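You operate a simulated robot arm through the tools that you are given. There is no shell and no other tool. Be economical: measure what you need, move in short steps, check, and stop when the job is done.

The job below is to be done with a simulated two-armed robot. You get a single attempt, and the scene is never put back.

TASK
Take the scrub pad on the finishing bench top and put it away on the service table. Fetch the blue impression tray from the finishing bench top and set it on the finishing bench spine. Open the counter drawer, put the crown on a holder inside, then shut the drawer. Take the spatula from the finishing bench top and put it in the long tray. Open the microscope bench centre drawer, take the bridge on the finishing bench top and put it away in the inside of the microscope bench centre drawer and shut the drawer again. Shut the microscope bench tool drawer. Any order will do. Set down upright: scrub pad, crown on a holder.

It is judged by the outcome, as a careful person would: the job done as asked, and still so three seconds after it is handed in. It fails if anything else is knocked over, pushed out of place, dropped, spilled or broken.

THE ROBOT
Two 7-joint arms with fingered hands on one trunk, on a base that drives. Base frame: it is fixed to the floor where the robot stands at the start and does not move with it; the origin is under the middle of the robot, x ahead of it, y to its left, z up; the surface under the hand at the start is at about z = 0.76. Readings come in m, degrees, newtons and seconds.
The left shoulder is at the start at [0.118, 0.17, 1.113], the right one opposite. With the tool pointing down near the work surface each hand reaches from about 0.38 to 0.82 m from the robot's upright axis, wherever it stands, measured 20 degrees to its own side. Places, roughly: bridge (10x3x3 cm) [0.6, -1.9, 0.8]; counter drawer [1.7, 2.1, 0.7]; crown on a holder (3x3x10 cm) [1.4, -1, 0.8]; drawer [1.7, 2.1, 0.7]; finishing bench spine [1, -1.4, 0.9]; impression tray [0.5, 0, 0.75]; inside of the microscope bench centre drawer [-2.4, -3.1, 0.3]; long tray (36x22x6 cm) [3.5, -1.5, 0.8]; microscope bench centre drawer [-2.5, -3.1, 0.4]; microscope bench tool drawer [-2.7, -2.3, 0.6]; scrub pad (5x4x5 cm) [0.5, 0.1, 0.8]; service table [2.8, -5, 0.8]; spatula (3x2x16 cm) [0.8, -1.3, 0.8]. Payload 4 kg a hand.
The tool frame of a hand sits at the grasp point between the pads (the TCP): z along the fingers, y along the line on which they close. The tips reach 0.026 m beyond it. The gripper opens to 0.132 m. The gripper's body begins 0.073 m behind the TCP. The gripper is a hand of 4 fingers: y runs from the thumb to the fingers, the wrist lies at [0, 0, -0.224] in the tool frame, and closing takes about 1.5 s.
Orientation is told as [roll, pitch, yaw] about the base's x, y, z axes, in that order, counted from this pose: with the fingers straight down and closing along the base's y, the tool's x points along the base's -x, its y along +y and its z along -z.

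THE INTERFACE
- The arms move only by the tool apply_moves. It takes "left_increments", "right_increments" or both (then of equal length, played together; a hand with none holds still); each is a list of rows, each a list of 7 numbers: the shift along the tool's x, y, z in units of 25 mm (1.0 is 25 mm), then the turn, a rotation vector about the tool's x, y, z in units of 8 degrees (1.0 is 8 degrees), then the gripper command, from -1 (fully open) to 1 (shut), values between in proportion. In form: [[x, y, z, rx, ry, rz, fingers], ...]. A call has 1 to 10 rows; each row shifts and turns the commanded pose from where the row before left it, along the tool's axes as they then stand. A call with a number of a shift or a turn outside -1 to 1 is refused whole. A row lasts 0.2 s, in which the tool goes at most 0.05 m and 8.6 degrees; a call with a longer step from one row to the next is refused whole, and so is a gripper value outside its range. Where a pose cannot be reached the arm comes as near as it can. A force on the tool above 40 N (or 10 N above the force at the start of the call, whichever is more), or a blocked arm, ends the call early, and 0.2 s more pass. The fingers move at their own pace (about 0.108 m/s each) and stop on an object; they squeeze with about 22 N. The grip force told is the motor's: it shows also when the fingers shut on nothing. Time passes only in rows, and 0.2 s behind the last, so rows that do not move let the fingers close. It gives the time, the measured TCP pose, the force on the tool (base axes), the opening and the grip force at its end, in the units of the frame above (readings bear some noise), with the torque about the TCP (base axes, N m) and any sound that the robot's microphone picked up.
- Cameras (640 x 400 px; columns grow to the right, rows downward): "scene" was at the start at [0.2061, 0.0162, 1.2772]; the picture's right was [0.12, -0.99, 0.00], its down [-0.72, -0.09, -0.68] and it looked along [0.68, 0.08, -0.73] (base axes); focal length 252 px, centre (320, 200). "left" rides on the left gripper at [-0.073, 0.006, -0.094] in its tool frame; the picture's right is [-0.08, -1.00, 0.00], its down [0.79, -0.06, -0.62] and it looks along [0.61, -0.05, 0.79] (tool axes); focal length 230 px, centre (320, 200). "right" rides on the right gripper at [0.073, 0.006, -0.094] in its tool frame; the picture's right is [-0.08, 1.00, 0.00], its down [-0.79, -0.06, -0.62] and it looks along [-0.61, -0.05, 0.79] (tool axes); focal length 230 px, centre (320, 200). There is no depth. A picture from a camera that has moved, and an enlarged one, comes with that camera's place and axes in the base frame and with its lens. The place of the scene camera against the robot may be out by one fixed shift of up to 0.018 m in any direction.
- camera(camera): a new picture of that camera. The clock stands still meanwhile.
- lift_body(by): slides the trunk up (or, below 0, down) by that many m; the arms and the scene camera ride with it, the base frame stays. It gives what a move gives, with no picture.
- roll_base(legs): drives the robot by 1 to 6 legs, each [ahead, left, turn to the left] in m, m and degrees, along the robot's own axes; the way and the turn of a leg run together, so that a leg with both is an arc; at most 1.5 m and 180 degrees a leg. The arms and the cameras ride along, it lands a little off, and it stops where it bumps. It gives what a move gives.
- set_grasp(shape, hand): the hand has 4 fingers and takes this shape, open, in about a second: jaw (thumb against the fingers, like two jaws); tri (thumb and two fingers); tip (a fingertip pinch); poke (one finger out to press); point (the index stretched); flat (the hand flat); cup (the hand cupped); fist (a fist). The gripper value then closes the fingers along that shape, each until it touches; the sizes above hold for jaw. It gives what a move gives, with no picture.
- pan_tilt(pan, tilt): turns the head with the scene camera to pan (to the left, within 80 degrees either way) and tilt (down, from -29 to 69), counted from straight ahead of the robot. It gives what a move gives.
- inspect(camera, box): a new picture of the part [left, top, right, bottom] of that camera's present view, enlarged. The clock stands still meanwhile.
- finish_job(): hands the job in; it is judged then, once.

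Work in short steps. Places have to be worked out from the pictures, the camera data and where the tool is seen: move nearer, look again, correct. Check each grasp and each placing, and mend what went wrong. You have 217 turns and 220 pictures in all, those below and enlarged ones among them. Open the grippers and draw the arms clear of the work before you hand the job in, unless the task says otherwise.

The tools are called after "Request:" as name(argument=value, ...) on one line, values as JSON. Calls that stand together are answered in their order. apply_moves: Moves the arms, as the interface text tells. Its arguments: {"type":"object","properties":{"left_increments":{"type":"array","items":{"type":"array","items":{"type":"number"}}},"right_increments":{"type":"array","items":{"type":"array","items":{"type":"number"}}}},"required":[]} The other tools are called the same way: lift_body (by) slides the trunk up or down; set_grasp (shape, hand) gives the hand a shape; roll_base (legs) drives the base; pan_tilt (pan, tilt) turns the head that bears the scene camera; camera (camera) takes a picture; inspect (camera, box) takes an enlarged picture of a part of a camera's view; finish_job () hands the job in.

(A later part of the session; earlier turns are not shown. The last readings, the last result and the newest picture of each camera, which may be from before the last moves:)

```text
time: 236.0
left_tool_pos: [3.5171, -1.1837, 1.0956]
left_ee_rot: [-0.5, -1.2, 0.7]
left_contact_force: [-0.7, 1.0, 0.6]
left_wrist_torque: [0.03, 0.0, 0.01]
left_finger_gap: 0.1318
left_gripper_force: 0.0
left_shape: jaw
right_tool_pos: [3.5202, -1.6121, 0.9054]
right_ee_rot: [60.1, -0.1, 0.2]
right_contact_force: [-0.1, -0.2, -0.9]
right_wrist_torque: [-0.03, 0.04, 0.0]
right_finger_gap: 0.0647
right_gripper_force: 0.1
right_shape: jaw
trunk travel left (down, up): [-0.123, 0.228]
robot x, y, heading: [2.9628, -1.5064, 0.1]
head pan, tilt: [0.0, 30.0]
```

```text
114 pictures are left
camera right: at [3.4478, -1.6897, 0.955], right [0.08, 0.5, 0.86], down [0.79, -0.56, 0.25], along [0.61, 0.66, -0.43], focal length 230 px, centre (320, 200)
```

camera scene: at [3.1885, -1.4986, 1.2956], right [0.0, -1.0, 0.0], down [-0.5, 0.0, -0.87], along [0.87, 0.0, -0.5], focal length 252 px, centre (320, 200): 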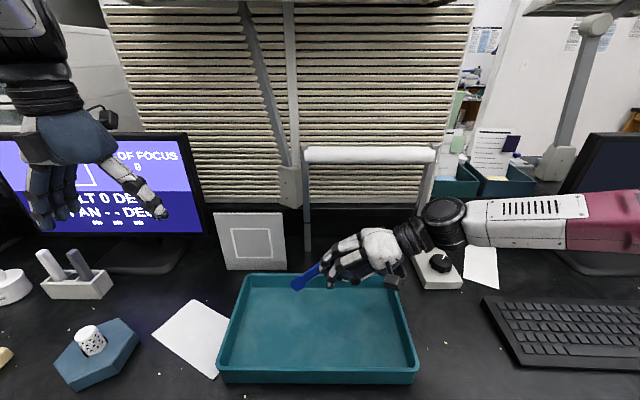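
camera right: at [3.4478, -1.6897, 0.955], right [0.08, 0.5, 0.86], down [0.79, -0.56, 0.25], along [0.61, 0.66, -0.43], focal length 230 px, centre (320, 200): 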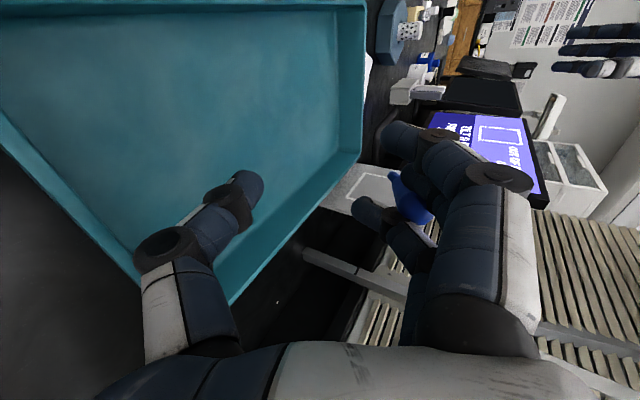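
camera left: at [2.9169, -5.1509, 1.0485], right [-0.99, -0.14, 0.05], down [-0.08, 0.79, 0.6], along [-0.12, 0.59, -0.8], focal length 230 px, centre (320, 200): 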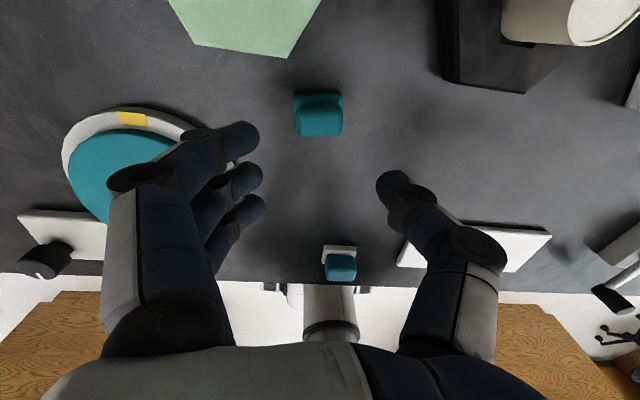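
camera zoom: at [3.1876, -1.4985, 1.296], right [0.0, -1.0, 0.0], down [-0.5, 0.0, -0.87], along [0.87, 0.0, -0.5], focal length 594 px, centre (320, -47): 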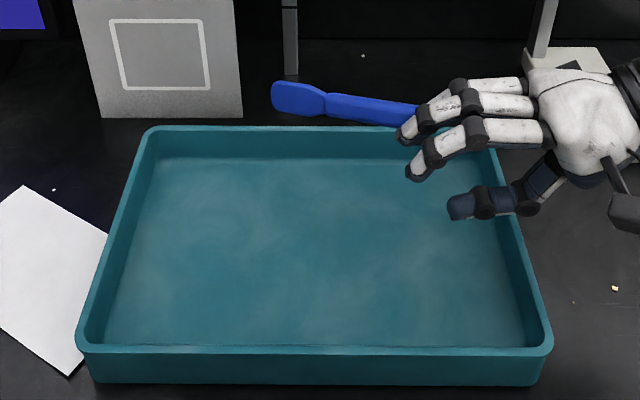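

The handle is wedged between two fingers. Return over the tray (shifted toward its centre), low, then change the hand shape to free it.

Request:
apply_moves(right_increments=[[0.8, -0.4, 0.8, 0, 0, 0, 0.0], [0.8, -0.4, 0.8, 0, 0, 0, 0.0], [0, 0, 0.8, 0, 0, 0, 0.0], [0, 0, 0.8, 0, 0, 0, 0.0], [0, 0, 0.8, 0, 0, 0, 0.0], [0, 0, 0.2, 0, 0, 0, 0.0]])

Request:
inspect(camera="scene", box=[200, 220, 440, 390])

Request:
camera(camera="right")

```text
time: 237.4
left_tool_pos: [3.517, -1.1841, 1.0949]
left_ee_rot: [-0.4, -1.2, 0.8]
left_contact_force: [-0.8, -0.4, -0.2]
left_wrist_torque: [0.01, -0.01, 0.01]
left_finger_gap: 0.1318
left_gripper_force: 0.1
left_shape: jaw
right_tool_pos: [3.4805, -1.5316, 0.8357]
right_ee_rot: [60.3, 0.0, 0.0]
right_contact_force: [0.6, 0.0, -0.7]
right_wrist_torque: [-0.04, 0.04, -0.02]
right_finger_gap: 0.065
right_gripper_force: 0.0
right_shape: jaw
trunk travel left (down, up): [-0.123, 0.228]
robot x, y, heading: [2.9678, -1.5058, 0.3]
head pan, tilt: [0.0, 30.0]
```

```text
2.35 times, centred on (320, 305) of scene
camera zoom: at [3.1879, -1.4985, 1.2958], right [0.0, -1.0, 0.0], down [-0.5, 0.0, -0.87], along [0.87, 0.0, -0.5], focal length 594 px, centre (320, -47)
```

zoom: 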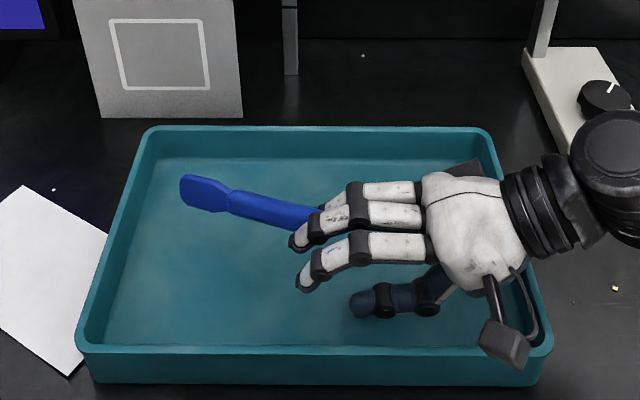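

```text
112 pictures are left
camera right: at [3.4071, -1.6084, 0.8845], right [0.08, 0.5, 0.86], down [0.79, -0.56, 0.25], along [0.61, 0.66, -0.43], focal length 230 px, centre (320, 200)
```

right: 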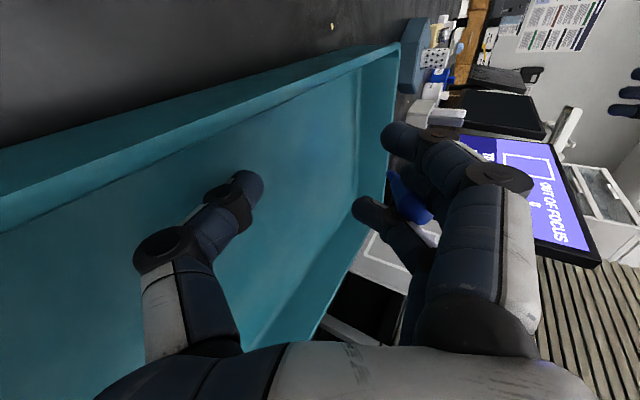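

I lower a bit more so the drop is minimal, then switch to "tri", which folds away the finger wedging the handle.

Request:
apply_moves(right_increments=[[0, -0.3, 0.17, 0, 0, 0, 0.2], [0, -0.2, 0.1, 0, 0, 0, 0.2]])

Request:
set_grasp(hand="right", shape="tri")

Request:
inspect(camera="scene", box=[200, 220, 440, 390])

```text
time: 238.0
left_tool_pos: [3.5179, -1.1831, 1.0943]
left_ee_rot: [-0.4, -1.2, 0.7]
left_contact_force: [-0.6, -0.2, -0.3]
left_wrist_torque: [-0.01, 0.01, 0.0]
left_finger_gap: 0.1317
left_gripper_force: 0.1
left_shape: jaw
right_tool_pos: [3.4787, -1.5307, 0.8193]
right_ee_rot: [60.2, 0.1, 0.1]
right_contact_force: [-0.3, 0.1, -0.2]
right_wrist_torque: [-0.04, 0.03, -0.01]
right_finger_gap: 0.0556
right_gripper_force: 0.1
right_shape: jaw
trunk travel left (down, up): [-0.123, 0.228]
robot x, y, heading: [2.964, -1.507, 0.1]
head pan, tilt: [0.0, 30.0]
```

```text
time: 238.9
left_tool_pos: [3.5143, -1.1844, 1.0978]
left_ee_rot: [-0.3, -1.4, 0.8]
left_contact_force: [0.8, 0.0, -0.4]
left_wrist_torque: [-0.02, 0.0, 0.0]
left_finger_gap: 0.1319
left_gripper_force: 0.1
left_shape: jaw
right_tool_pos: [3.4796, -1.5304, 0.8248]
right_ee_rot: [60.2, -0.3, 0.0]
right_contact_force: [3.3, -8.9, 38.7]
right_wrist_torque: [-0.57, -0.3, -0.1]
right_finger_gap: 0.1277
right_gripper_force: 0.1
right_shape: tri
trunk travel left (down, up): [-0.123, 0.228]
robot x, y, heading: [2.9619, -1.5084, 0.3]
head pan, tilt: [0.0, 30.0]
```

```text
2.35 times, centred on (320, 305) of scene
camera zoom: at [3.1851, -1.4992, 1.2968], right [0.0, -1.0, 0.0], down [-0.5, 0.0, -0.87], along [0.87, 0.0, -0.5], focal length 594 px, centre (320, -47)
```

zoom: 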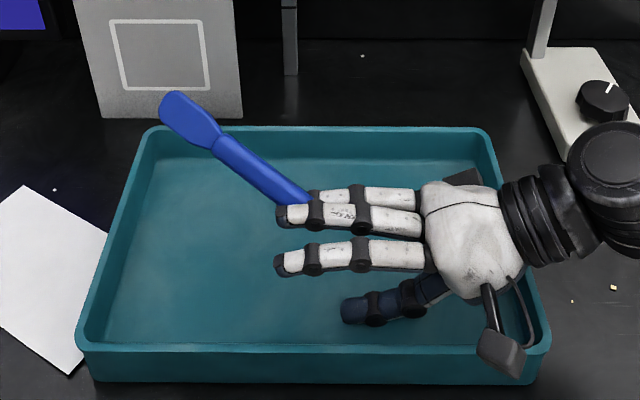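

The opening thumb now presses the tray floor (38 N); raise 2 cm and look.

Request:
apply_moves(right_increments=[[0, 0.5, -0.3, 0, 0, 0, -0.6], [0, 0.4, -0.25, 0, 0, 0, -0.3], [0, 0, 0, 0, 0, 0, 0]])

Request:
inspect(camera="scene", box=[200, 220, 440, 390])

Request:
inspect(camera="right", box=[240, 60, 560, 320])

```text
time: 239.7
left_tool_pos: [3.5182, -1.184, 1.0953]
left_ee_rot: [-0.4, -1.0, 0.9]
left_contact_force: [0.7, 0.3, -0.3]
left_wrist_torque: [-0.02, -0.02, 0.01]
left_finger_gap: 0.1317
left_gripper_force: 0.1
left_shape: jaw
right_tool_pos: [3.4794, -1.5315, 0.8467]
right_ee_rot: [60.2, 0.2, 0.1]
right_contact_force: [0.8, -0.6, -1.1]
right_wrist_torque: [-0.06, -0.01, -0.03]
right_finger_gap: 0.0789
right_gripper_force: 0.0
right_shape: tri
trunk travel left (down, up): [-0.123, 0.228]
robot x, y, heading: [2.9626, -1.5098, 0.3]
head pan, tilt: [0.0, 30.0]
```

```text
2.35 times, centred on (320, 305) of scene
camera zoom: at [3.1883, -1.4986, 1.2956], right [0.0, -1.0, 0.0], down [-0.5, 0.0, -0.87], along [0.87, 0.0, -0.5], focal length 594 px, centre (320, -47)
```

zoom: 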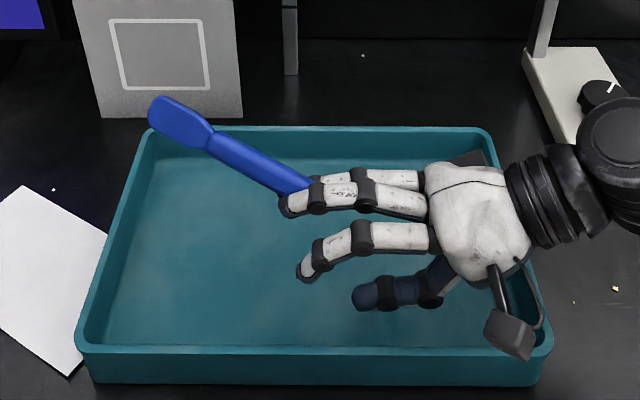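

```text
1.54 times, centred on (400, 190) of right
camera zoom: at [3.4071, -1.6096, 0.8964], right [0.08, 0.5, 0.86], down [0.79, -0.56, 0.25], along [0.61, 0.66, -0.44], focal length 354 px, centre (197, 215)
```

zoom: 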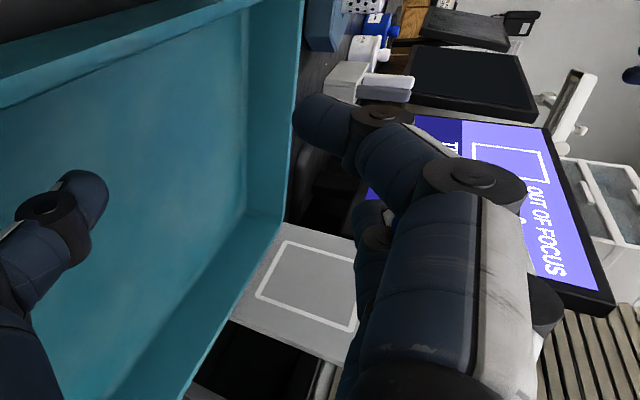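

Still wedged. I'll take its blade with the left hand: raise the right hand 8 cm, and roll the left hand to come at the blade from the left.

Request:
apply_moves(right_increments=[[0, 0.85, -0.49, 0, 0, 0, 0], [0, 0.85, -0.49, 0, 0, 0, 0], [0, 0.85, -0.49, 0, 0, 0, 0], [0, 0.85, -0.49, 0, 0, 0, 0], [0, 0, 0, 0, 0, 0, 0], [0, 0, 0, 0, 0, 0, 0], [0, 0, 0, 0, 0, 0, 0], [0, 0, 0, 0, 0, 0, 0]], left_increments=[[0, 0.4, 0, 0.94, 0, 0, 0], [0, 0.4, 0, 0.94, 0, 0, 0], [0, 0.4, 0, 0.94, 0, 0, 0], [0, 0.4, 0, 0.94, 0, 0, 0], [0, 0, 0, 0.94, 0, 0, 0], [0, 0, 0, 0.94, 0, 0, 0], [0, 0, 0, 0.94, 0, 0, 0], [0, 0, 0, 0.94, 0, 0, 0]])

Request:
camera(camera="scene")

Request:
camera(camera="left")

```text
time: 241.5
left_tool_pos: [3.5164, -1.1442, 1.0858]
left_ee_rot: [-60.8, -1.1, 0.8]
left_contact_force: [1.0, 0.5, 0.5]
left_wrist_torque: [0.01, 0.03, 0.01]
left_finger_gap: 0.0665
left_gripper_force: 0.1
left_shape: jaw
right_tool_pos: [3.4795, -1.5298, 0.945]
right_ee_rot: [60.0, 0.1, 0.1]
right_contact_force: [-0.2, 0.2, -1.3]
right_wrist_torque: [-0.08, 0.04, 0.0]
right_finger_gap: 0.0781
right_gripper_force: 0.1
right_shape: tri
trunk travel left (down, up): [-0.123, 0.228]
robot x, y, heading: [2.9691, -1.5062, 0.3]
head pan, tilt: [0.0, 30.0]
```

```text
108 pictures are left
camera scene: at [3.1884, -1.4978, 1.2957], right [0.0, -1.0, 0.0], down [-0.5, 0.0, -0.87], along [0.87, 0.0, -0.5], focal length 252 px, centre (320, 200)
```

scene: 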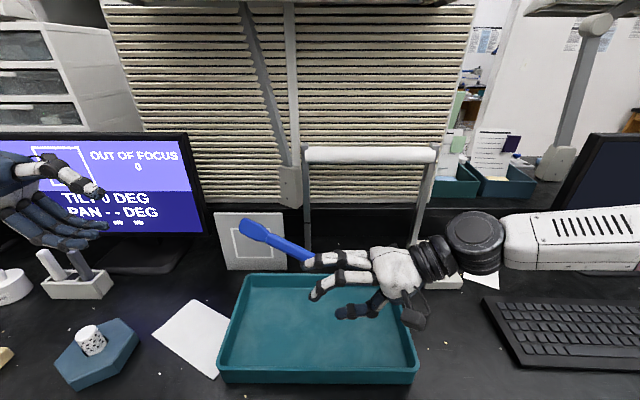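

```text
107 pictures are left
camera left: at [3.5868, -1.0588, 1.1278], right [0.07, -0.49, 0.87], down [-0.8, 0.5, 0.34], along [-0.6, -0.72, -0.35], focal length 230 px, centre (320, 200)
```

left: 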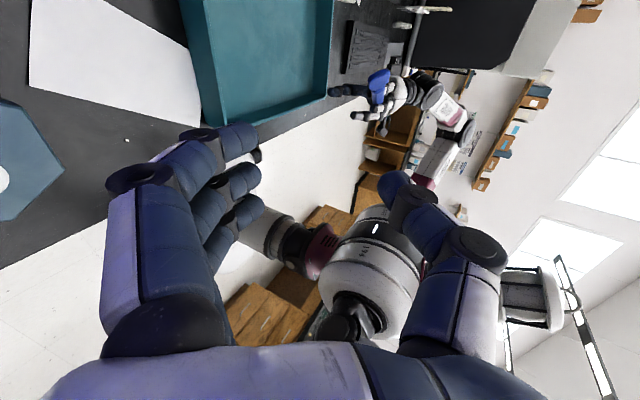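

Triangulated: blade end ≈[3.53, -1.385, 1.04], handle running down-right, nearly parallel to the left hand's axis. Align the left hand with it and approach in two steps.

Request:
apply_moves(left_increments=[[-0.2, -0.8, 0, 0, 0, 0, 0], [-0.2, -0.8, 0.5, 0, 0, 0, 0], [0, -0.8, 1, 0, 0, 0, 0], [0, -0.6, 1, 0, 0, 0, 0], [0, 0, 1, 0, 0, 0, 0], [0, 0, 1, 0, 0, 0, 0], [0, 0, 1, 0, 0, 0, 0]])

Request:
camera(camera="scene")

Request:
camera(camera="left")

```text
time: 243.1
left_tool_pos: [3.5288, -1.3001, 1.0846]
left_ee_rot: [-60.7, -1.2, 0.7]
left_contact_force: [-0.1, 0.4, -0.7]
left_wrist_torque: [0.01, 0.01, 0.01]
left_finger_gap: 0.0669
left_gripper_force: 0.1
left_shape: jaw
right_tool_pos: [3.4798, -1.5315, 0.9447]
right_ee_rot: [60.2, 0.1, 0.1]
right_contact_force: [-0.1, 0.1, -1.2]
right_wrist_torque: [-0.05, 0.0, -0.01]
right_finger_gap: 0.078
right_gripper_force: 0.0
right_shape: tri
trunk travel left (down, up): [-0.123, 0.228]
robot x, y, heading: [2.9626, -1.5065, 0.4]
head pan, tilt: [0.0, 30.0]
```

```text
106 pictures are left
camera scene: at [3.1884, -1.4986, 1.2957], right [0.0, -1.0, 0.0], down [-0.5, 0.0, -0.87], along [0.87, 0.0, -0.5], focal length 252 px, centre (320, 200)
```

scene: 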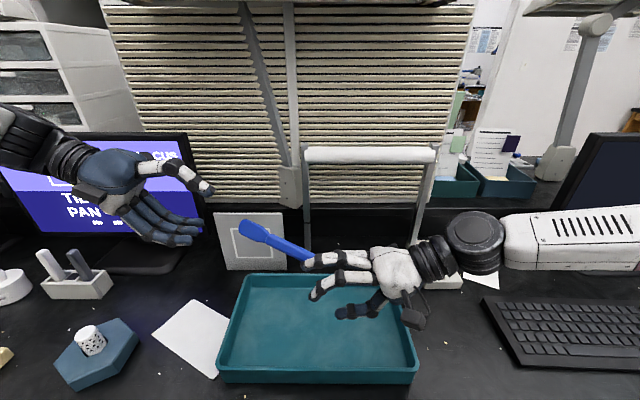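

```text
105 pictures are left
camera left: at [3.5989, -1.2152, 1.1262], right [0.07, -0.49, 0.87], down [-0.8, 0.5, 0.34], along [-0.6, -0.72, -0.36], focal length 230 px, centre (320, 200)
```

left: 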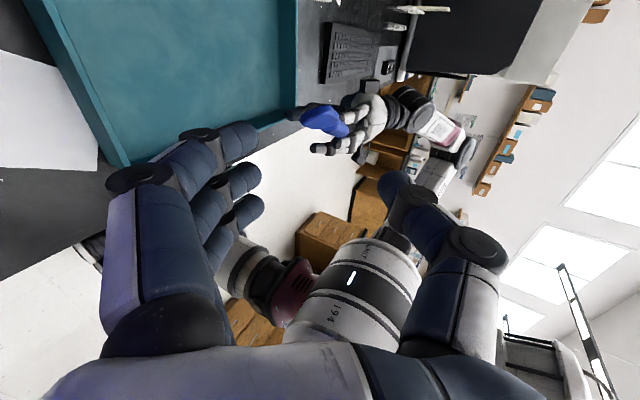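

Well aligned; advance 11 cm along the hand's axis, then look.

Request:
apply_moves(left_increments=[[-0.3, 0, 0.9, 0, 0, 0, 0], [0, 0, 0.9, 0, 0, 0, 0], [0, 0, 0.9, 0, 0, 0, 0], [0, 0, 0.9, 0, 0, 0, 0], [0, 0, 0.8, 0, 0, 0, 0]])

Request:
inspect(camera="scene", box=[160, 160, 400, 320])

Request:
camera(camera="left")

```text
time: 244.3
left_tool_pos: [3.5408, -1.3979, 1.0304]
left_ee_rot: [-60.6, -1.1, 0.8]
left_contact_force: [0.2, 0.5, 0.3]
left_wrist_torque: [0.01, -0.06, 0.02]
left_finger_gap: 0.0669
left_gripper_force: 0.0
left_shape: jaw
right_tool_pos: [3.48, -1.5313, 0.9438]
right_ee_rot: [60.3, 0.1, 0.1]
right_contact_force: [-0.6, 0.8, 0.1]
right_wrist_torque: [-0.06, 0.04, 0.0]
right_finger_gap: 0.078
right_gripper_force: 0.1
right_shape: tri
trunk travel left (down, up): [-0.123, 0.228]
robot x, y, heading: [2.962, -1.5072, 0.2]
head pan, tilt: [0.0, 30.0]
```

```text
2.50 times, centred on (280, 240) of scene
camera zoom: at [3.1884, -1.4986, 1.2957], right [0.0, -1.0, 0.0], down [-0.5, 0.0, -0.87], along [0.87, 0.0, -0.5], focal length 631 px, centre (420, 100)
```

zoom: 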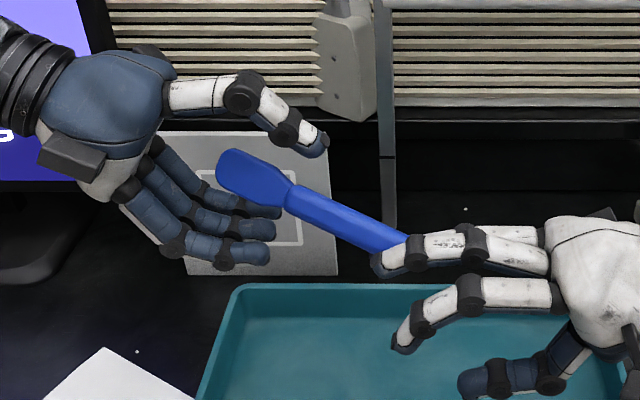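

```text
103 pictures are left
camera left: at [3.6098, -1.3122, 1.0719], right [0.07, -0.49, 0.87], down [-0.8, 0.5, 0.34], along [-0.6, -0.72, -0.36], focal length 230 px, centre (320, 200)
```

left: 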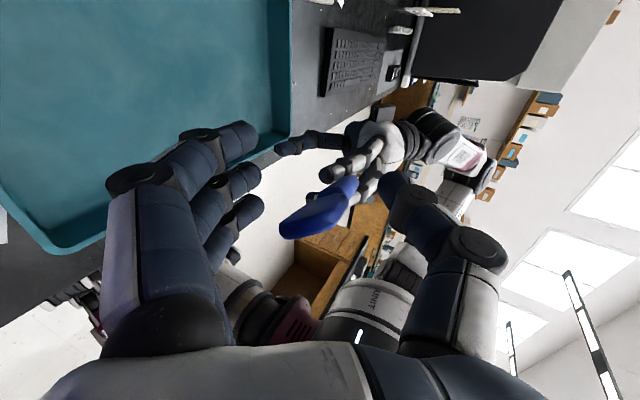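

The blade is between left thumb and fingers. Close the left hand.

Request:
apply_moves(left_increments=[[0, 0, 0, 0, 0, 0, 1], [0, 0, 0, 0, 0, 0, 1], [0, 0, 0, 0, 0, 0, 1], [0, 0, 0, 0, 0, 0, 1], [0, 0, 0, 0, 0, 0, 1], [0, 0, 0, 0, 0, 0, 1]])

Request:
inspect(camera="scene", box=[160, 160, 400, 320])

```text
time: 245.7
left_tool_pos: [3.5386, -1.3964, 1.0299]
left_ee_rot: [-60.6, -1.1, 0.8]
left_contact_force: [-0.9, -5.6, 0.8]
left_wrist_torque: [-0.23, -0.03, 0.0]
left_finger_gap: 0.0021
left_gripper_force: 22.5
left_shape: jaw
right_tool_pos: [3.4788, -1.5316, 0.9449]
right_ee_rot: [60.1, 0.1, 0.1]
right_contact_force: [1.2, 5.8, -0.4]
right_wrist_torque: [-0.36, 0.11, 0.22]
right_finger_gap: 0.0778
right_gripper_force: 0.1
right_shape: tri
trunk travel left (down, up): [-0.123, 0.228]
robot x, y, heading: [2.9641, -1.5058, 0.1]
head pan, tilt: [0.0, 30.0]
```

```text
2.50 times, centred on (280, 240) of scene
camera zoom: at [3.1881, -1.4984, 1.2958], right [0.0, -1.0, 0.0], down [-0.5, 0.0, -0.87], along [0.87, 0.0, -0.5], focal length 631 px, centre (420, 100)
```

zoom: 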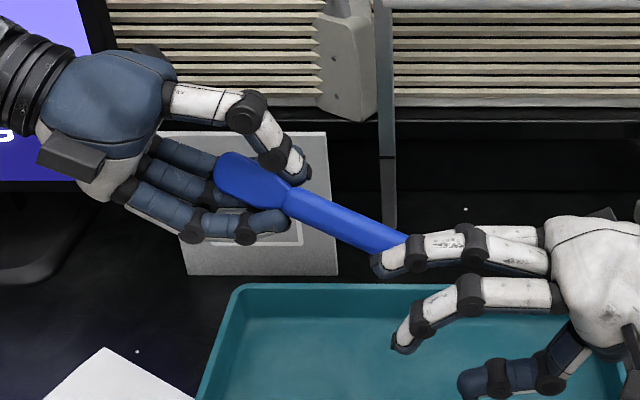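

Gripped. Now pull the right hand back off the handle.

Request:
apply_moves(right_increments=[[0, -0.2, -0.4, 0, 0, 0, 0], [0, -0.3, -0.5, 0, 0, 0, 0], [0, -0.3, -0.6, 0, 0, 0, 0], [0, -0.3, -0.8, 0, 0, 0, 0], [0, -0.3, -0.8, 0, 0, 0, 0]], left_increments=[[0, 0, 0, 0, 0, 0, 1], [0, 0, 0, 0, 0, 0, 1], [0, 0, 0, 0, 0, 0, 1], [0, 0, 0, 0, 0, 0, 1], [0, 0, 0, 0, 0, 0, 1]])

Request:
inspect(camera="scene", box=[160, 160, 400, 320])

```text
time: 246.9
left_tool_pos: [3.5396, -1.3967, 1.0299]
left_ee_rot: [-60.6, -1.2, 0.7]
left_contact_force: [-1.1, 0.2, 0.4]
left_wrist_torque: [0.02, 0.0, -0.01]
left_finger_gap: 0.0
left_gripper_force: 22.4
left_shape: jaw
right_tool_pos: [3.4823, -1.6175, 0.9523]
right_ee_rot: [60.2, 0.2, 0.1]
right_contact_force: [0.0, 0.5, -0.2]
right_wrist_torque: [-0.07, 0.01, -0.03]
right_finger_gap: 0.0778
right_gripper_force: 0.1
right_shape: tri
trunk travel left (down, up): [-0.123, 0.228]
robot x, y, heading: [2.9667, -1.5055, 0.1]
head pan, tilt: [0.0, 30.0]
```

```text
2.50 times, centred on (280, 240) of scene
camera zoom: at [3.1878, -1.4987, 1.2959], right [0.0, -1.0, 0.0], down [-0.5, 0.0, -0.87], along [0.87, 0.0, -0.5], focal length 631 px, centre (420, 100)
```

zoom: 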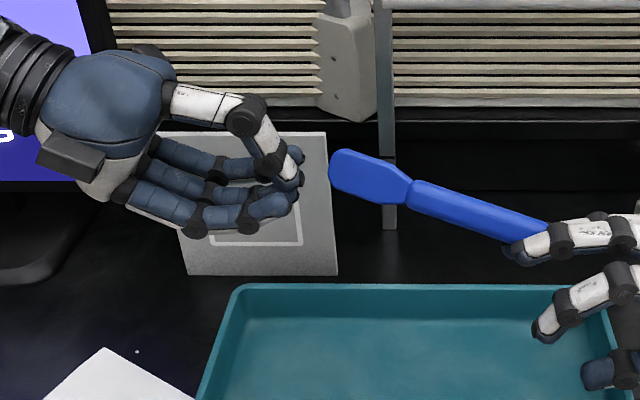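

The blade slipped out of the left grip. I'll instead grip the handle itself and lever the right hand downward off it. Open the left and look.

Request:
apply_moves(left_increments=[[0, -0.6, 0, 0, 0, 0, 0], [0, -0.6, 0, 0, 0, 0, -0.2], [0, -0.6, 0, 0, 0, 0, -0.2]])

Request:
camera(camera="left")

Request:
inspect(camera="scene", box=[180, 140, 420, 300])

```text
time: 247.7
left_tool_pos: [3.5403, -1.4179, 1.0694]
left_ee_rot: [-60.6, -1.2, 0.8]
left_contact_force: [0.3, 0.2, -0.4]
left_wrist_torque: [0.0, -0.04, -0.01]
left_finger_gap: 0.0786
left_gripper_force: 0.1
left_shape: jaw
right_tool_pos: [3.4808, -1.6165, 0.954]
right_ee_rot: [60.2, 0.1, 0.1]
right_contact_force: [-0.4, -0.9, 0.2]
right_wrist_torque: [-0.09, 0.02, -0.02]
right_finger_gap: 0.078
right_gripper_force: 0.1
right_shape: tri
trunk travel left (down, up): [-0.123, 0.228]
robot x, y, heading: [2.9607, -1.5072, 0.4]
head pan, tilt: [0.0, 30.0]
```

```text
100 pictures are left
camera left: at [3.6084, -1.3341, 1.1118], right [0.07, -0.49, 0.87], down [-0.8, 0.5, 0.34], along [-0.6, -0.72, -0.36], focal length 230 px, centre (320, 200)
```

left: 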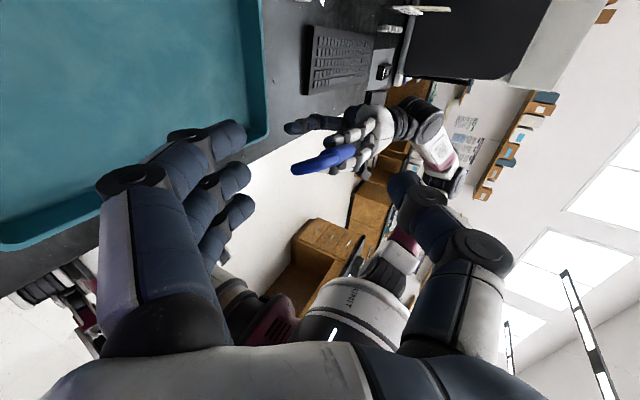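

```text
2.50 times, centred on (300, 220) of scene
camera zoom: at [3.1877, -1.4986, 1.2959], right [0.0, -1.0, 0.0], down [-0.5, 0.0, -0.87], along [0.87, 0.0, -0.5], focal length 631 px, centre (370, 150)
```

zoom: 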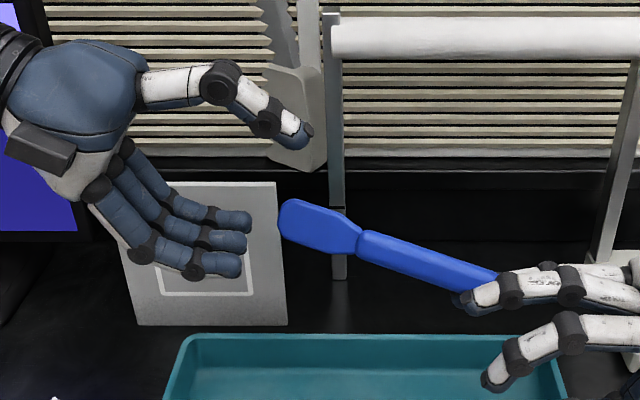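

Spatula now runs from tip ≈[3.535, -1.44, 1.042] to the right fingertips ≈[3.499, -1.569, 1.025]. Level the left hand and slide it over to grip the handle at ~y -1.52.

Request:
apply_moves(left_increments=[[0.3, 0, -1, 0, 0, 0, -0.3], [0.4, 0.25, 0, 1, 0, 0, -0.3], [0.3, 0.25, 0, 1, 0, 0, -0.3], [0, 0, 1, 0, 0, 0, -0.3], [0, 0, 1, 0, 0, 0, -0.3]])

Request:
camera(camera="left")

Request:
inspect(camera="scene", box=[180, 140, 420, 300])

```text
time: 248.9
left_tool_pos: [3.5134, -1.4408, 1.059]
left_ee_rot: [-76.6, -1.2, 0.7]
left_contact_force: [0.0, 0.7, 0.7]
left_wrist_torque: [0.04, -0.02, 0.02]
left_finger_gap: 0.0854
left_gripper_force: 0.0
left_shape: jaw
right_tool_pos: [3.482, -1.6166, 0.9532]
right_ee_rot: [60.2, 0.1, 0.1]
right_contact_force: [-0.4, -0.8, -0.7]
right_wrist_torque: [-0.04, 0.01, 0.04]
right_finger_gap: 0.0779
right_gripper_force: 0.1
right_shape: tri
trunk travel left (down, up): [-0.123, 0.228]
robot x, y, heading: [2.9652, -1.5078, 0.2]
head pan, tilt: [0.0, 30.0]
```

```text
98 pictures are left
camera left: at [3.5845, -1.3475, 1.0762], right [0.06, -0.23, 0.97], down [-0.8, 0.57, 0.19], along [-0.6, -0.79, -0.15], focal length 230 px, centre (320, 200)
```

left: 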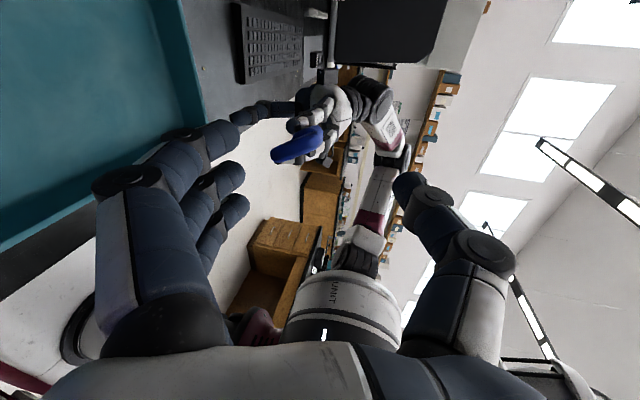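

```text
2.50 times, centred on (300, 220) of scene
camera zoom: at [3.1884, -1.4985, 1.2957], right [0.0, -1.0, 0.0], down [-0.5, 0.0, -0.87], along [0.87, 0.0, -0.5], focal length 631 px, centre (370, 150)
```

zoom: 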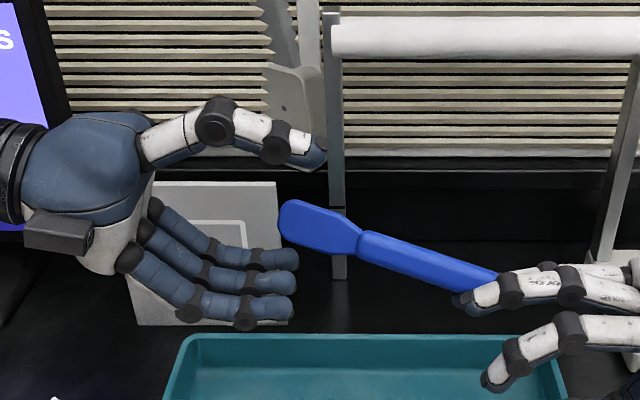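

Aligned; advance over the handle and close.

Request:
apply_moves(left_increments=[[0, 0.15, 0.9, 0, 0, 0, -0.3], [0, 0.15, 0.9, 0, 0, 0, -0.3], [0, 0, 0.9, 0, 0, 0, -0.3], [0, 0, 0.5, 0, 0, 0, -0.3]])

Request:
camera(camera="left")

Request:
inspect(camera="scene", box=[180, 140, 420, 300])

```text
time: 249.9
left_tool_pos: [3.5166, -1.5183, 1.0338]
left_ee_rot: [-76.6, -1.1, 0.8]
left_contact_force: [0.3, 0.1, -0.5]
left_wrist_torque: [-0.01, -0.03, 0.01]
left_finger_gap: 0.0853
left_gripper_force: 0.2
left_shape: jaw
right_tool_pos: [3.4811, -1.6172, 0.9545]
right_ee_rot: [60.1, 0.2, 0.2]
right_contact_force: [0.7, 0.3, -0.7]
right_wrist_torque: [-0.02, 0.03, 0.0]
right_finger_gap: 0.0782
right_gripper_force: 0.1
right_shape: tri
trunk travel left (down, up): [-0.123, 0.228]
robot x, y, heading: [2.967, -1.5039, 0.1]
head pan, tilt: [0.0, 30.0]
```

```text
96 pictures are left
camera left: at [3.5854, -1.4248, 1.0505], right [0.06, -0.23, 0.97], down [-0.8, 0.57, 0.19], along [-0.6, -0.79, -0.15], focal length 230 px, centre (320, 200)
```

left: 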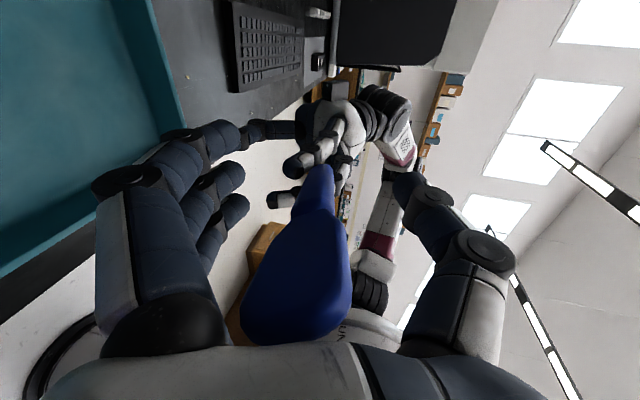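

```text
2.50 times, centred on (300, 220) of scene
camera zoom: at [3.1881, -1.4985, 1.2958], right [0.0, -1.0, 0.0], down [-0.5, 0.0, -0.87], along [0.87, 0.0, -0.5], focal length 631 px, centre (370, 150)
```

zoom: 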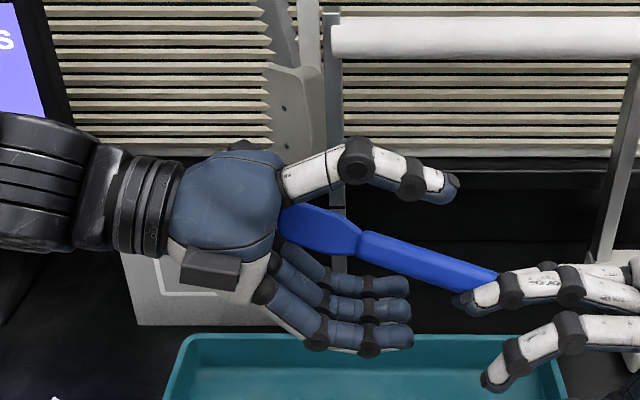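

Handle is inside the left hand. To avoid another wedge, I switch the left hand to a fingertip pinch before closing.

Request:
set_grasp(hand="left", shape="tip")

Request:
camera(camera="left")

Request:
inspect(camera="scene", box=[180, 140, 420, 300])

```text
time: 250.8
left_tool_pos: [3.5144, -1.5181, 1.0335]
left_ee_rot: [-76.6, -1.2, 0.8]
left_contact_force: [0.3, -0.3, 0.5]
left_wrist_torque: [0.02, 0.0, -0.01]
left_finger_gap: 0.1319
left_gripper_force: 0.0
left_shape: tip
right_tool_pos: [3.4815, -1.616, 0.953]
right_ee_rot: [60.2, 0.1, 0.1]
right_contact_force: [0.1, -1.0, -0.3]
right_wrist_torque: [-0.04, 0.01, 0.01]
right_finger_gap: 0.0784
right_gripper_force: 0.1
right_shape: tri
trunk travel left (down, up): [-0.123, 0.228]
robot x, y, heading: [2.9646, -1.5087, 0.0]
head pan, tilt: [0.0, 30.0]
```

```text
94 pictures are left
camera left: at [3.5852, -1.4247, 1.0508], right [0.06, -0.23, 0.97], down [-0.8, 0.57, 0.19], along [-0.6, -0.79, -0.15], focal length 230 px, centre (320, 200)
```

left: 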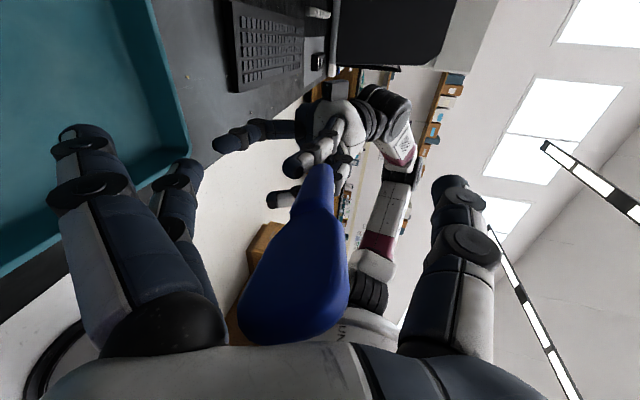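

```text
2.50 times, centred on (300, 220) of scene
camera zoom: at [3.1881, -1.4984, 1.2958], right [0.0, -1.0, 0.0], down [-0.5, 0.0, -0.87], along [0.87, 0.0, -0.5], focal length 631 px, centre (370, 150)
```

zoom: 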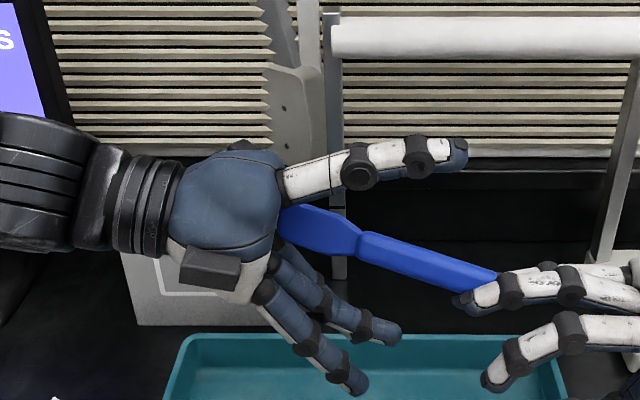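

Request:
apply_moves(left_increments=[[0, 0, 0, 0, 0, 0, 0.2], [0, 0, 0, 0, 0, 0, 1], [0, 0, 0, 0, 0, 0, 1], [0, 0, 0, 0, 0, 0, 1], [0, 0, 0, 0, 0, 0, 1], [0, 0, 0, 0, 0, 0, 1], [0, 0, 0, 0, 0, 0, 1]])

Request:
camera(camera="left")

Request:
inspect(camera="scene", box=[180, 140, 420, 300])

```text
time: 252.4
left_tool_pos: [3.5153, -1.5177, 1.0346]
left_ee_rot: [-76.5, -1.3, 1.0]
left_contact_force: [11.4, -5.6, 1.5]
left_wrist_torque: [-0.21, -0.21, 0.33]
left_finger_gap: 0.0064
left_gripper_force: 21.7
left_shape: tip
right_tool_pos: [3.4813, -1.6164, 0.9524]
right_ee_rot: [60.2, 0.1, 0.3]
right_contact_force: [-11.3, 5.5, -2.4]
right_wrist_torque: [-0.46, -0.65, 0.98]
right_finger_gap: 0.0782
right_gripper_force: 0.0
right_shape: tri
trunk travel left (down, up): [-0.123, 0.228]
robot x, y, heading: [2.9649, -1.5035, 0.2]
head pan, tilt: [0.0, 30.0]
```

```text
92 pictures are left
camera left: at [3.5856, -1.4245, 1.051], right [0.06, -0.23, 0.97], down [-0.8, 0.57, 0.19], along [-0.6, -0.79, -0.15], focal length 230 px, centre (320, 200)
```

left: 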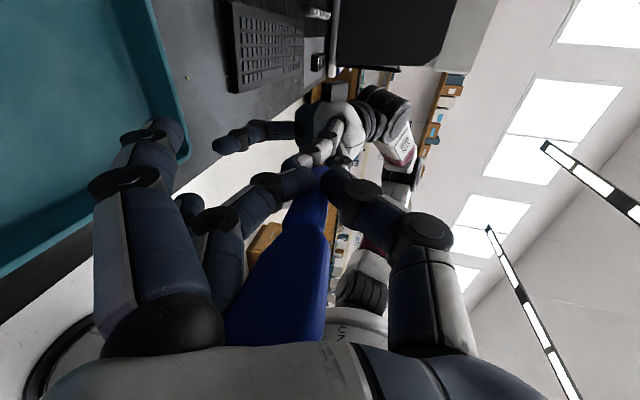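

```text
2.50 times, centred on (300, 220) of scene
camera zoom: at [3.1881, -1.4985, 1.2958], right [0.0, -1.0, 0.0], down [-0.5, 0.0, -0.87], along [0.87, 0.0, -0.5], focal length 631 px, centre (370, 150)
```

zoom: 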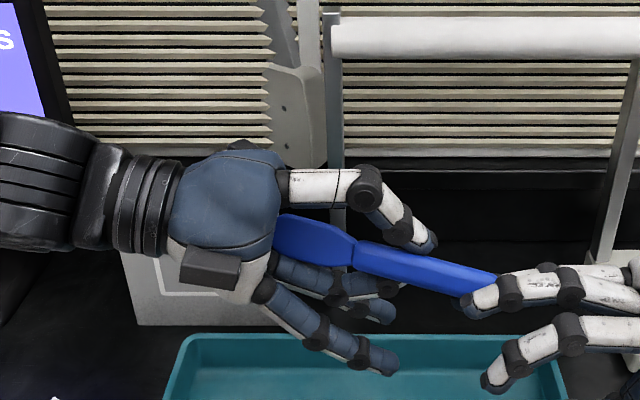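

The pinch closed just beside the handle (far side). Open, shift 1.4 cm toward the robot, and close again.

Request:
apply_moves(left_increments=[[0, 0, 0, 0, 0, 0, 0.2], [0, 0, 0, 0, 0, 0, 0.0], [0, 0, 0, 0, 0, 0, 0.0], [0.6, 0, 0, 0, 0, 0, 0.0], [0, 0, 0, 0, 0, 0, 1], [0, 0, 0, 0, 0, 0, 1], [0, 0, 0, 0, 0, 0, 1], [0, 0, 0, 0, 0, 0, 1]])

Request:
camera(camera="left")

```text
time: 254.2
left_tool_pos: [3.4988, -1.5185, 1.0325]
left_ee_rot: [-76.7, -1.1, 0.8]
left_contact_force: [-2.3, -3.2, -0.3]
left_wrist_torque: [-0.08, 0.01, -0.08]
left_finger_gap: 0.0093
left_gripper_force: 22.3
left_shape: tip
right_tool_pos: [3.4805, -1.6157, 0.9543]
right_ee_rot: [60.3, 0.1, 0.2]
right_contact_force: [2.3, 2.8, 0.2]
right_wrist_torque: [-0.05, 0.22, -0.16]
right_finger_gap: 0.078
right_gripper_force: 0.0
right_shape: tri
trunk travel left (down, up): [-0.123, 0.228]
robot x, y, heading: [2.9638, -1.503, 0.2]
head pan, tilt: [0.0, 30.0]
```

```text
90 pictures are left
camera left: at [3.5699, -1.4246, 1.0505], right [0.06, -0.23, 0.97], down [-0.8, 0.58, 0.19], along [-0.6, -0.78, -0.15], focal length 230 px, centre (320, 200)
```

left: 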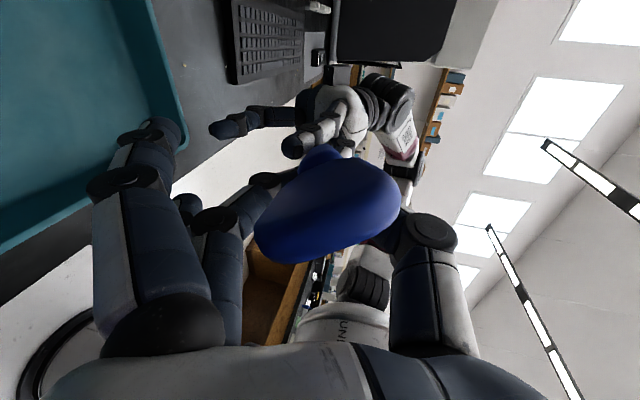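

The pinch now holds (gap 9 mm). Move the right hand downward/back off the handle.

Request:
apply_moves(right_increments=[[0, -0.4, 0, 0, 0, 0, -0.3], [0, -0.6, 0, 0, 0, 0, -0.3], [0, -0.8, 0, 0, 0, 0, -0.3], [0, -0.8, -0.4, 0, 0, 0, -0.3], [0, 0, -0.8, 0, 0, 0, -0.3]], left_increments=[[0, 0, 0, 0, 0, 0, 1], [0, 0, 0, 0, 0, 0, 1], [0, 0, 0, 0, 0, 0, 1], [0, 0, 0, 0, 0, 0, 1], [0, 0, 0, 0, 0, 0, 1]])

Request:
inspect(camera="scene", box=[180, 140, 440, 320])

```text
time: 255.4
left_tool_pos: [3.4982, -1.5179, 1.0335]
left_ee_rot: [-76.5, -1.2, 0.7]
left_contact_force: [0.9, -0.3, -0.2]
left_wrist_torque: [0.0, 0.01, 0.01]
left_finger_gap: 0.0052
left_gripper_force: 22.3
left_shape: tip
right_tool_pos: [3.4806, -1.6738, 0.9121]
right_ee_rot: [60.2, 0.0, 0.0]
right_contact_force: [-1.5, 0.2, -0.5]
right_wrist_torque: [-0.05, 0.0, 0.0]
right_finger_gap: 0.0927
right_gripper_force: 0.0
right_shape: tri
trunk travel left (down, up): [-0.123, 0.228]
robot x, y, heading: [2.9615, -1.5047, 0.3]
head pan, tilt: [0.0, 30.0]
```

```text
2.22 times, centred on (310, 230) of scene
camera zoom: at [3.1877, -1.4985, 1.2959], right [0.0, -1.0, 0.0], down [-0.5, 0.0, -0.87], along [0.87, 0.0, -0.5], focal length 561 px, centre (342, 133)
```

zoom: 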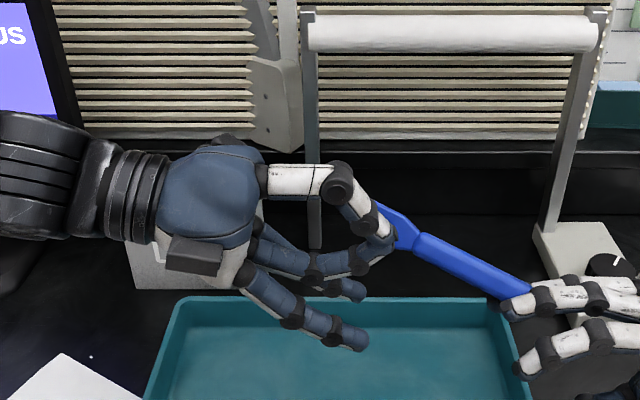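

The wedge still holds. Return the right hand to an open "jaw" (fingers parallel, less jamming) and view how the handle sits.

Request:
set_grasp(hand="right", shape="jaw")

Request:
inspect(camera="scene", box=[280, 180, 460, 320])

Request:
camera(camera="right")

```text
time: 256.3
left_tool_pos: [3.4999, -1.5183, 1.0335]
left_ee_rot: [-76.6, -1.1, 0.8]
left_contact_force: [-1.0, -0.9, 0.1]
left_wrist_torque: [0.02, 0.01, 0.04]
left_finger_gap: 0.0051
left_gripper_force: 22.4
left_shape: tip
right_tool_pos: [3.4807, -1.6735, 0.9121]
right_ee_rot: [60.3, 0.0, 0.2]
right_contact_force: [-0.3, 0.5, -1.2]
right_wrist_torque: [-0.05, 0.04, 0.02]
right_finger_gap: 0.1317
right_gripper_force: 0.1
right_shape: jaw
trunk travel left (down, up): [-0.123, 0.228]
robot x, y, heading: [2.9677, -1.506, 0.5]
head pan, tilt: [0.0, 30.0]
```

```text
2.86 times, centred on (370, 250) of scene
camera zoom: at [3.1881, -1.4984, 1.2958], right [0.0, -1.0, 0.0], down [-0.5, 0.0, -0.87], along [0.87, 0.0, -0.5], focal length 721 px, centre (177, 57)
```

zoom: 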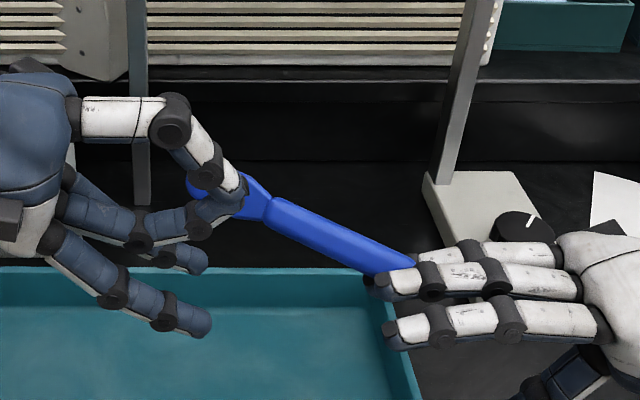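

```text
87 pictures are left
camera right: at [3.4089, -1.7523, 0.9622], right [0.08, 0.5, 0.86], down [0.79, -0.56, 0.25], along [0.61, 0.66, -0.43], focal length 230 px, centre (320, 200)
```

right: 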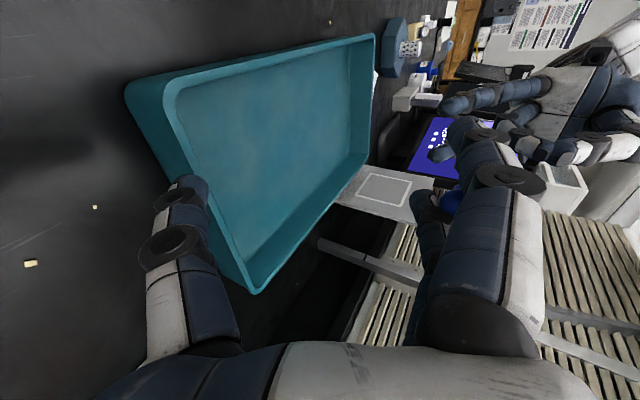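

Only the handle's end is between two fingertips now. Try pulling the right hand straight back along its axis.

Request:
apply_moves(right_increments=[[0, 0.3, -0.5, 0, 0, 0, -1], [0, 0.3, -0.8, 0, 0, 0, -1], [0, 0.3, -0.8, 0, 0, 0, -1], [0, 0, -0.8, 0, 0, 0, -1]], left_increments=[[0, 0, 0, 0, 0, 0, 1], [0, 0, 0, 0, 0, 0, 1], [0, 0, 0, 0, 0, 0, 1], [0, 0, 0, 0, 0, 0, 1]])

Request:
inspect(camera="scene", box=[240, 160, 480, 320])

```text
time: 257.3
left_tool_pos: [3.4993, -1.5189, 1.0323]
left_ee_rot: [-76.5, -1.2, 0.8]
left_contact_force: [0.2, -0.6, -0.3]
left_wrist_torque: [-0.01, -0.04, 0.03]
left_finger_gap: 0.0052
left_gripper_force: 21.7
left_shape: tip
right_tool_pos: [3.481, -1.7266, 0.9677]
right_ee_rot: [60.3, 0.1, 0.1]
right_contact_force: [0.1, 0.1, -0.4]
right_wrist_torque: [-0.03, -0.01, 0.02]
right_finger_gap: 0.1316
right_gripper_force: 0.2
right_shape: jaw
trunk travel left (down, up): [-0.123, 0.228]
robot x, y, heading: [2.9671, -1.5065, -0.1]
head pan, tilt: [0.0, 30.0]
```

```text
2.50 times, centred on (360, 240) of scene
camera zoom: at [3.1879, -1.4987, 1.2958], right [0.0, -1.0, 0.0], down [-0.5, 0.0, -0.87], along [0.87, 0.0, -0.5], focal length 631 px, centre (220, 100)
```

zoom: 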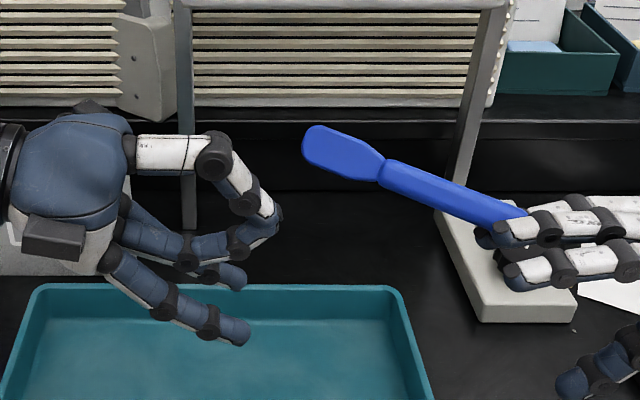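

Still wedged. Move the left clear and bring the right with spatula low over the tray centre, then try other hand shapes there.

Request:
apply_moves(right_increments=[[-0.3, 0, 0.8, 0, 0, 0, -0.3], [-0.3, 0, 0.8, 0, 0, 0, -0.3], [0, 0, 0.8, 0, 0, 0, -0.3], [0, 0, 0.8, 0, 0, 0, -0.3], [0, 0, 0.8, 0, 0, 0, -0.3], [0, 0, 0.8, 0, 0, 0, -0.3], [0, 0, 0.8, 0, 0, 0, -0.3], [0, 0, 0.8, 0, 0, 0, -0.3], [0, 0, 0.8, 0, 0, 0, -0.3], [0, 0, 0.4, 0, 0, 0, -0.3]], left_increments=[[0, -0.3, -1, 0, 0, 0, 0], [0, -0.3, -1, 0, 0, 0, 0], [0, -0.3, -1, 0, 0, 0, 0], [0, -0.3, -1, 0, 0, 0, 0], [0, -0.3, -1, 0, 0, 0, 0], [0, 0, -1, 0, 0, 0, 0], [0, 0, -1, 0, 0, 0, 0], [0, 0, -1, 0, 0, 0, 0], [0, 0, -1, 0, 0, 0, 0], [0, 0, -1, 0, 0, 0, 0]])

Request:
set_grasp(hand="right", shape="flat")

Request:
inspect(camera="scene", box=[180, 200, 440, 390])

```text
time: 259.5
left_tool_pos: [3.4947, -1.2802, 1.1274]
left_ee_rot: [-76.5, -1.0, 0.7]
left_contact_force: [-0.2, 0.4, 0.6]
left_wrist_torque: [-0.01, -0.02, 0.03]
left_finger_gap: 0.0655
left_gripper_force: 0.1
left_shape: tip
right_tool_pos: [3.4946, -1.5602, 0.8722]
right_ee_rot: [60.1, 0.1, 0.1]
right_contact_force: [-0.1, -0.1, -1.0]
right_wrist_torque: [-0.05, 0.03, -0.03]
right_finger_gap: 0.085
right_gripper_force: 0.1
right_shape: jaw
trunk travel left (down, up): [-0.123, 0.228]
robot x, y, heading: [2.964, -1.5048, 0.5]
head pan, tilt: [0.0, 30.0]
```

```text
time: 260.4
left_tool_pos: [3.4948, -1.2822, 1.1264]
left_ee_rot: [-76.6, -1.1, 0.8]
left_contact_force: [0.8, -0.1, -0.4]
left_wrist_torque: [0.0, 0.0, -0.02]
left_finger_gap: 0.0654
left_gripper_force: 0.1
left_shape: tip
right_tool_pos: [3.4957, -1.562, 0.8719]
right_ee_rot: [60.2, 0.0, 0.1]
right_contact_force: [0.8, -0.2, 0.6]
right_wrist_torque: [0.0, 0.01, 0.04]
right_finger_gap: 0.1263
right_gripper_force: 0.1
right_shape: flat
trunk travel left (down, up): [-0.123, 0.228]
robot x, y, heading: [2.9628, -1.5064, 0.1]
head pan, tilt: [0.0, 30.0]
```

```text
2.11 times, centred on (310, 295) of scene
camera zoom: at [3.188, -1.4985, 1.2958], right [0.0, -1.0, 0.0], down [-0.5, 0.0, -0.87], along [0.87, 0.0, -0.5], focal length 531 px, centre (341, 0)
```

zoom: 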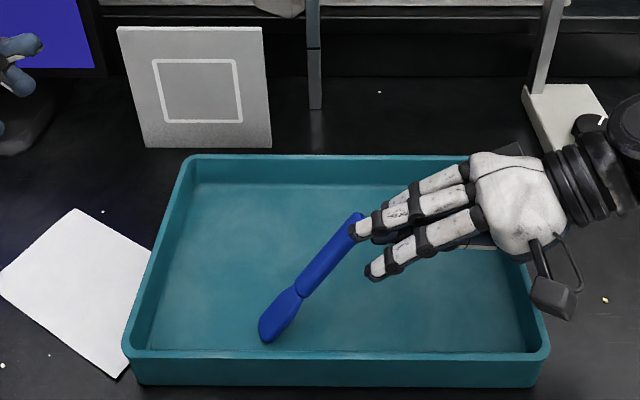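

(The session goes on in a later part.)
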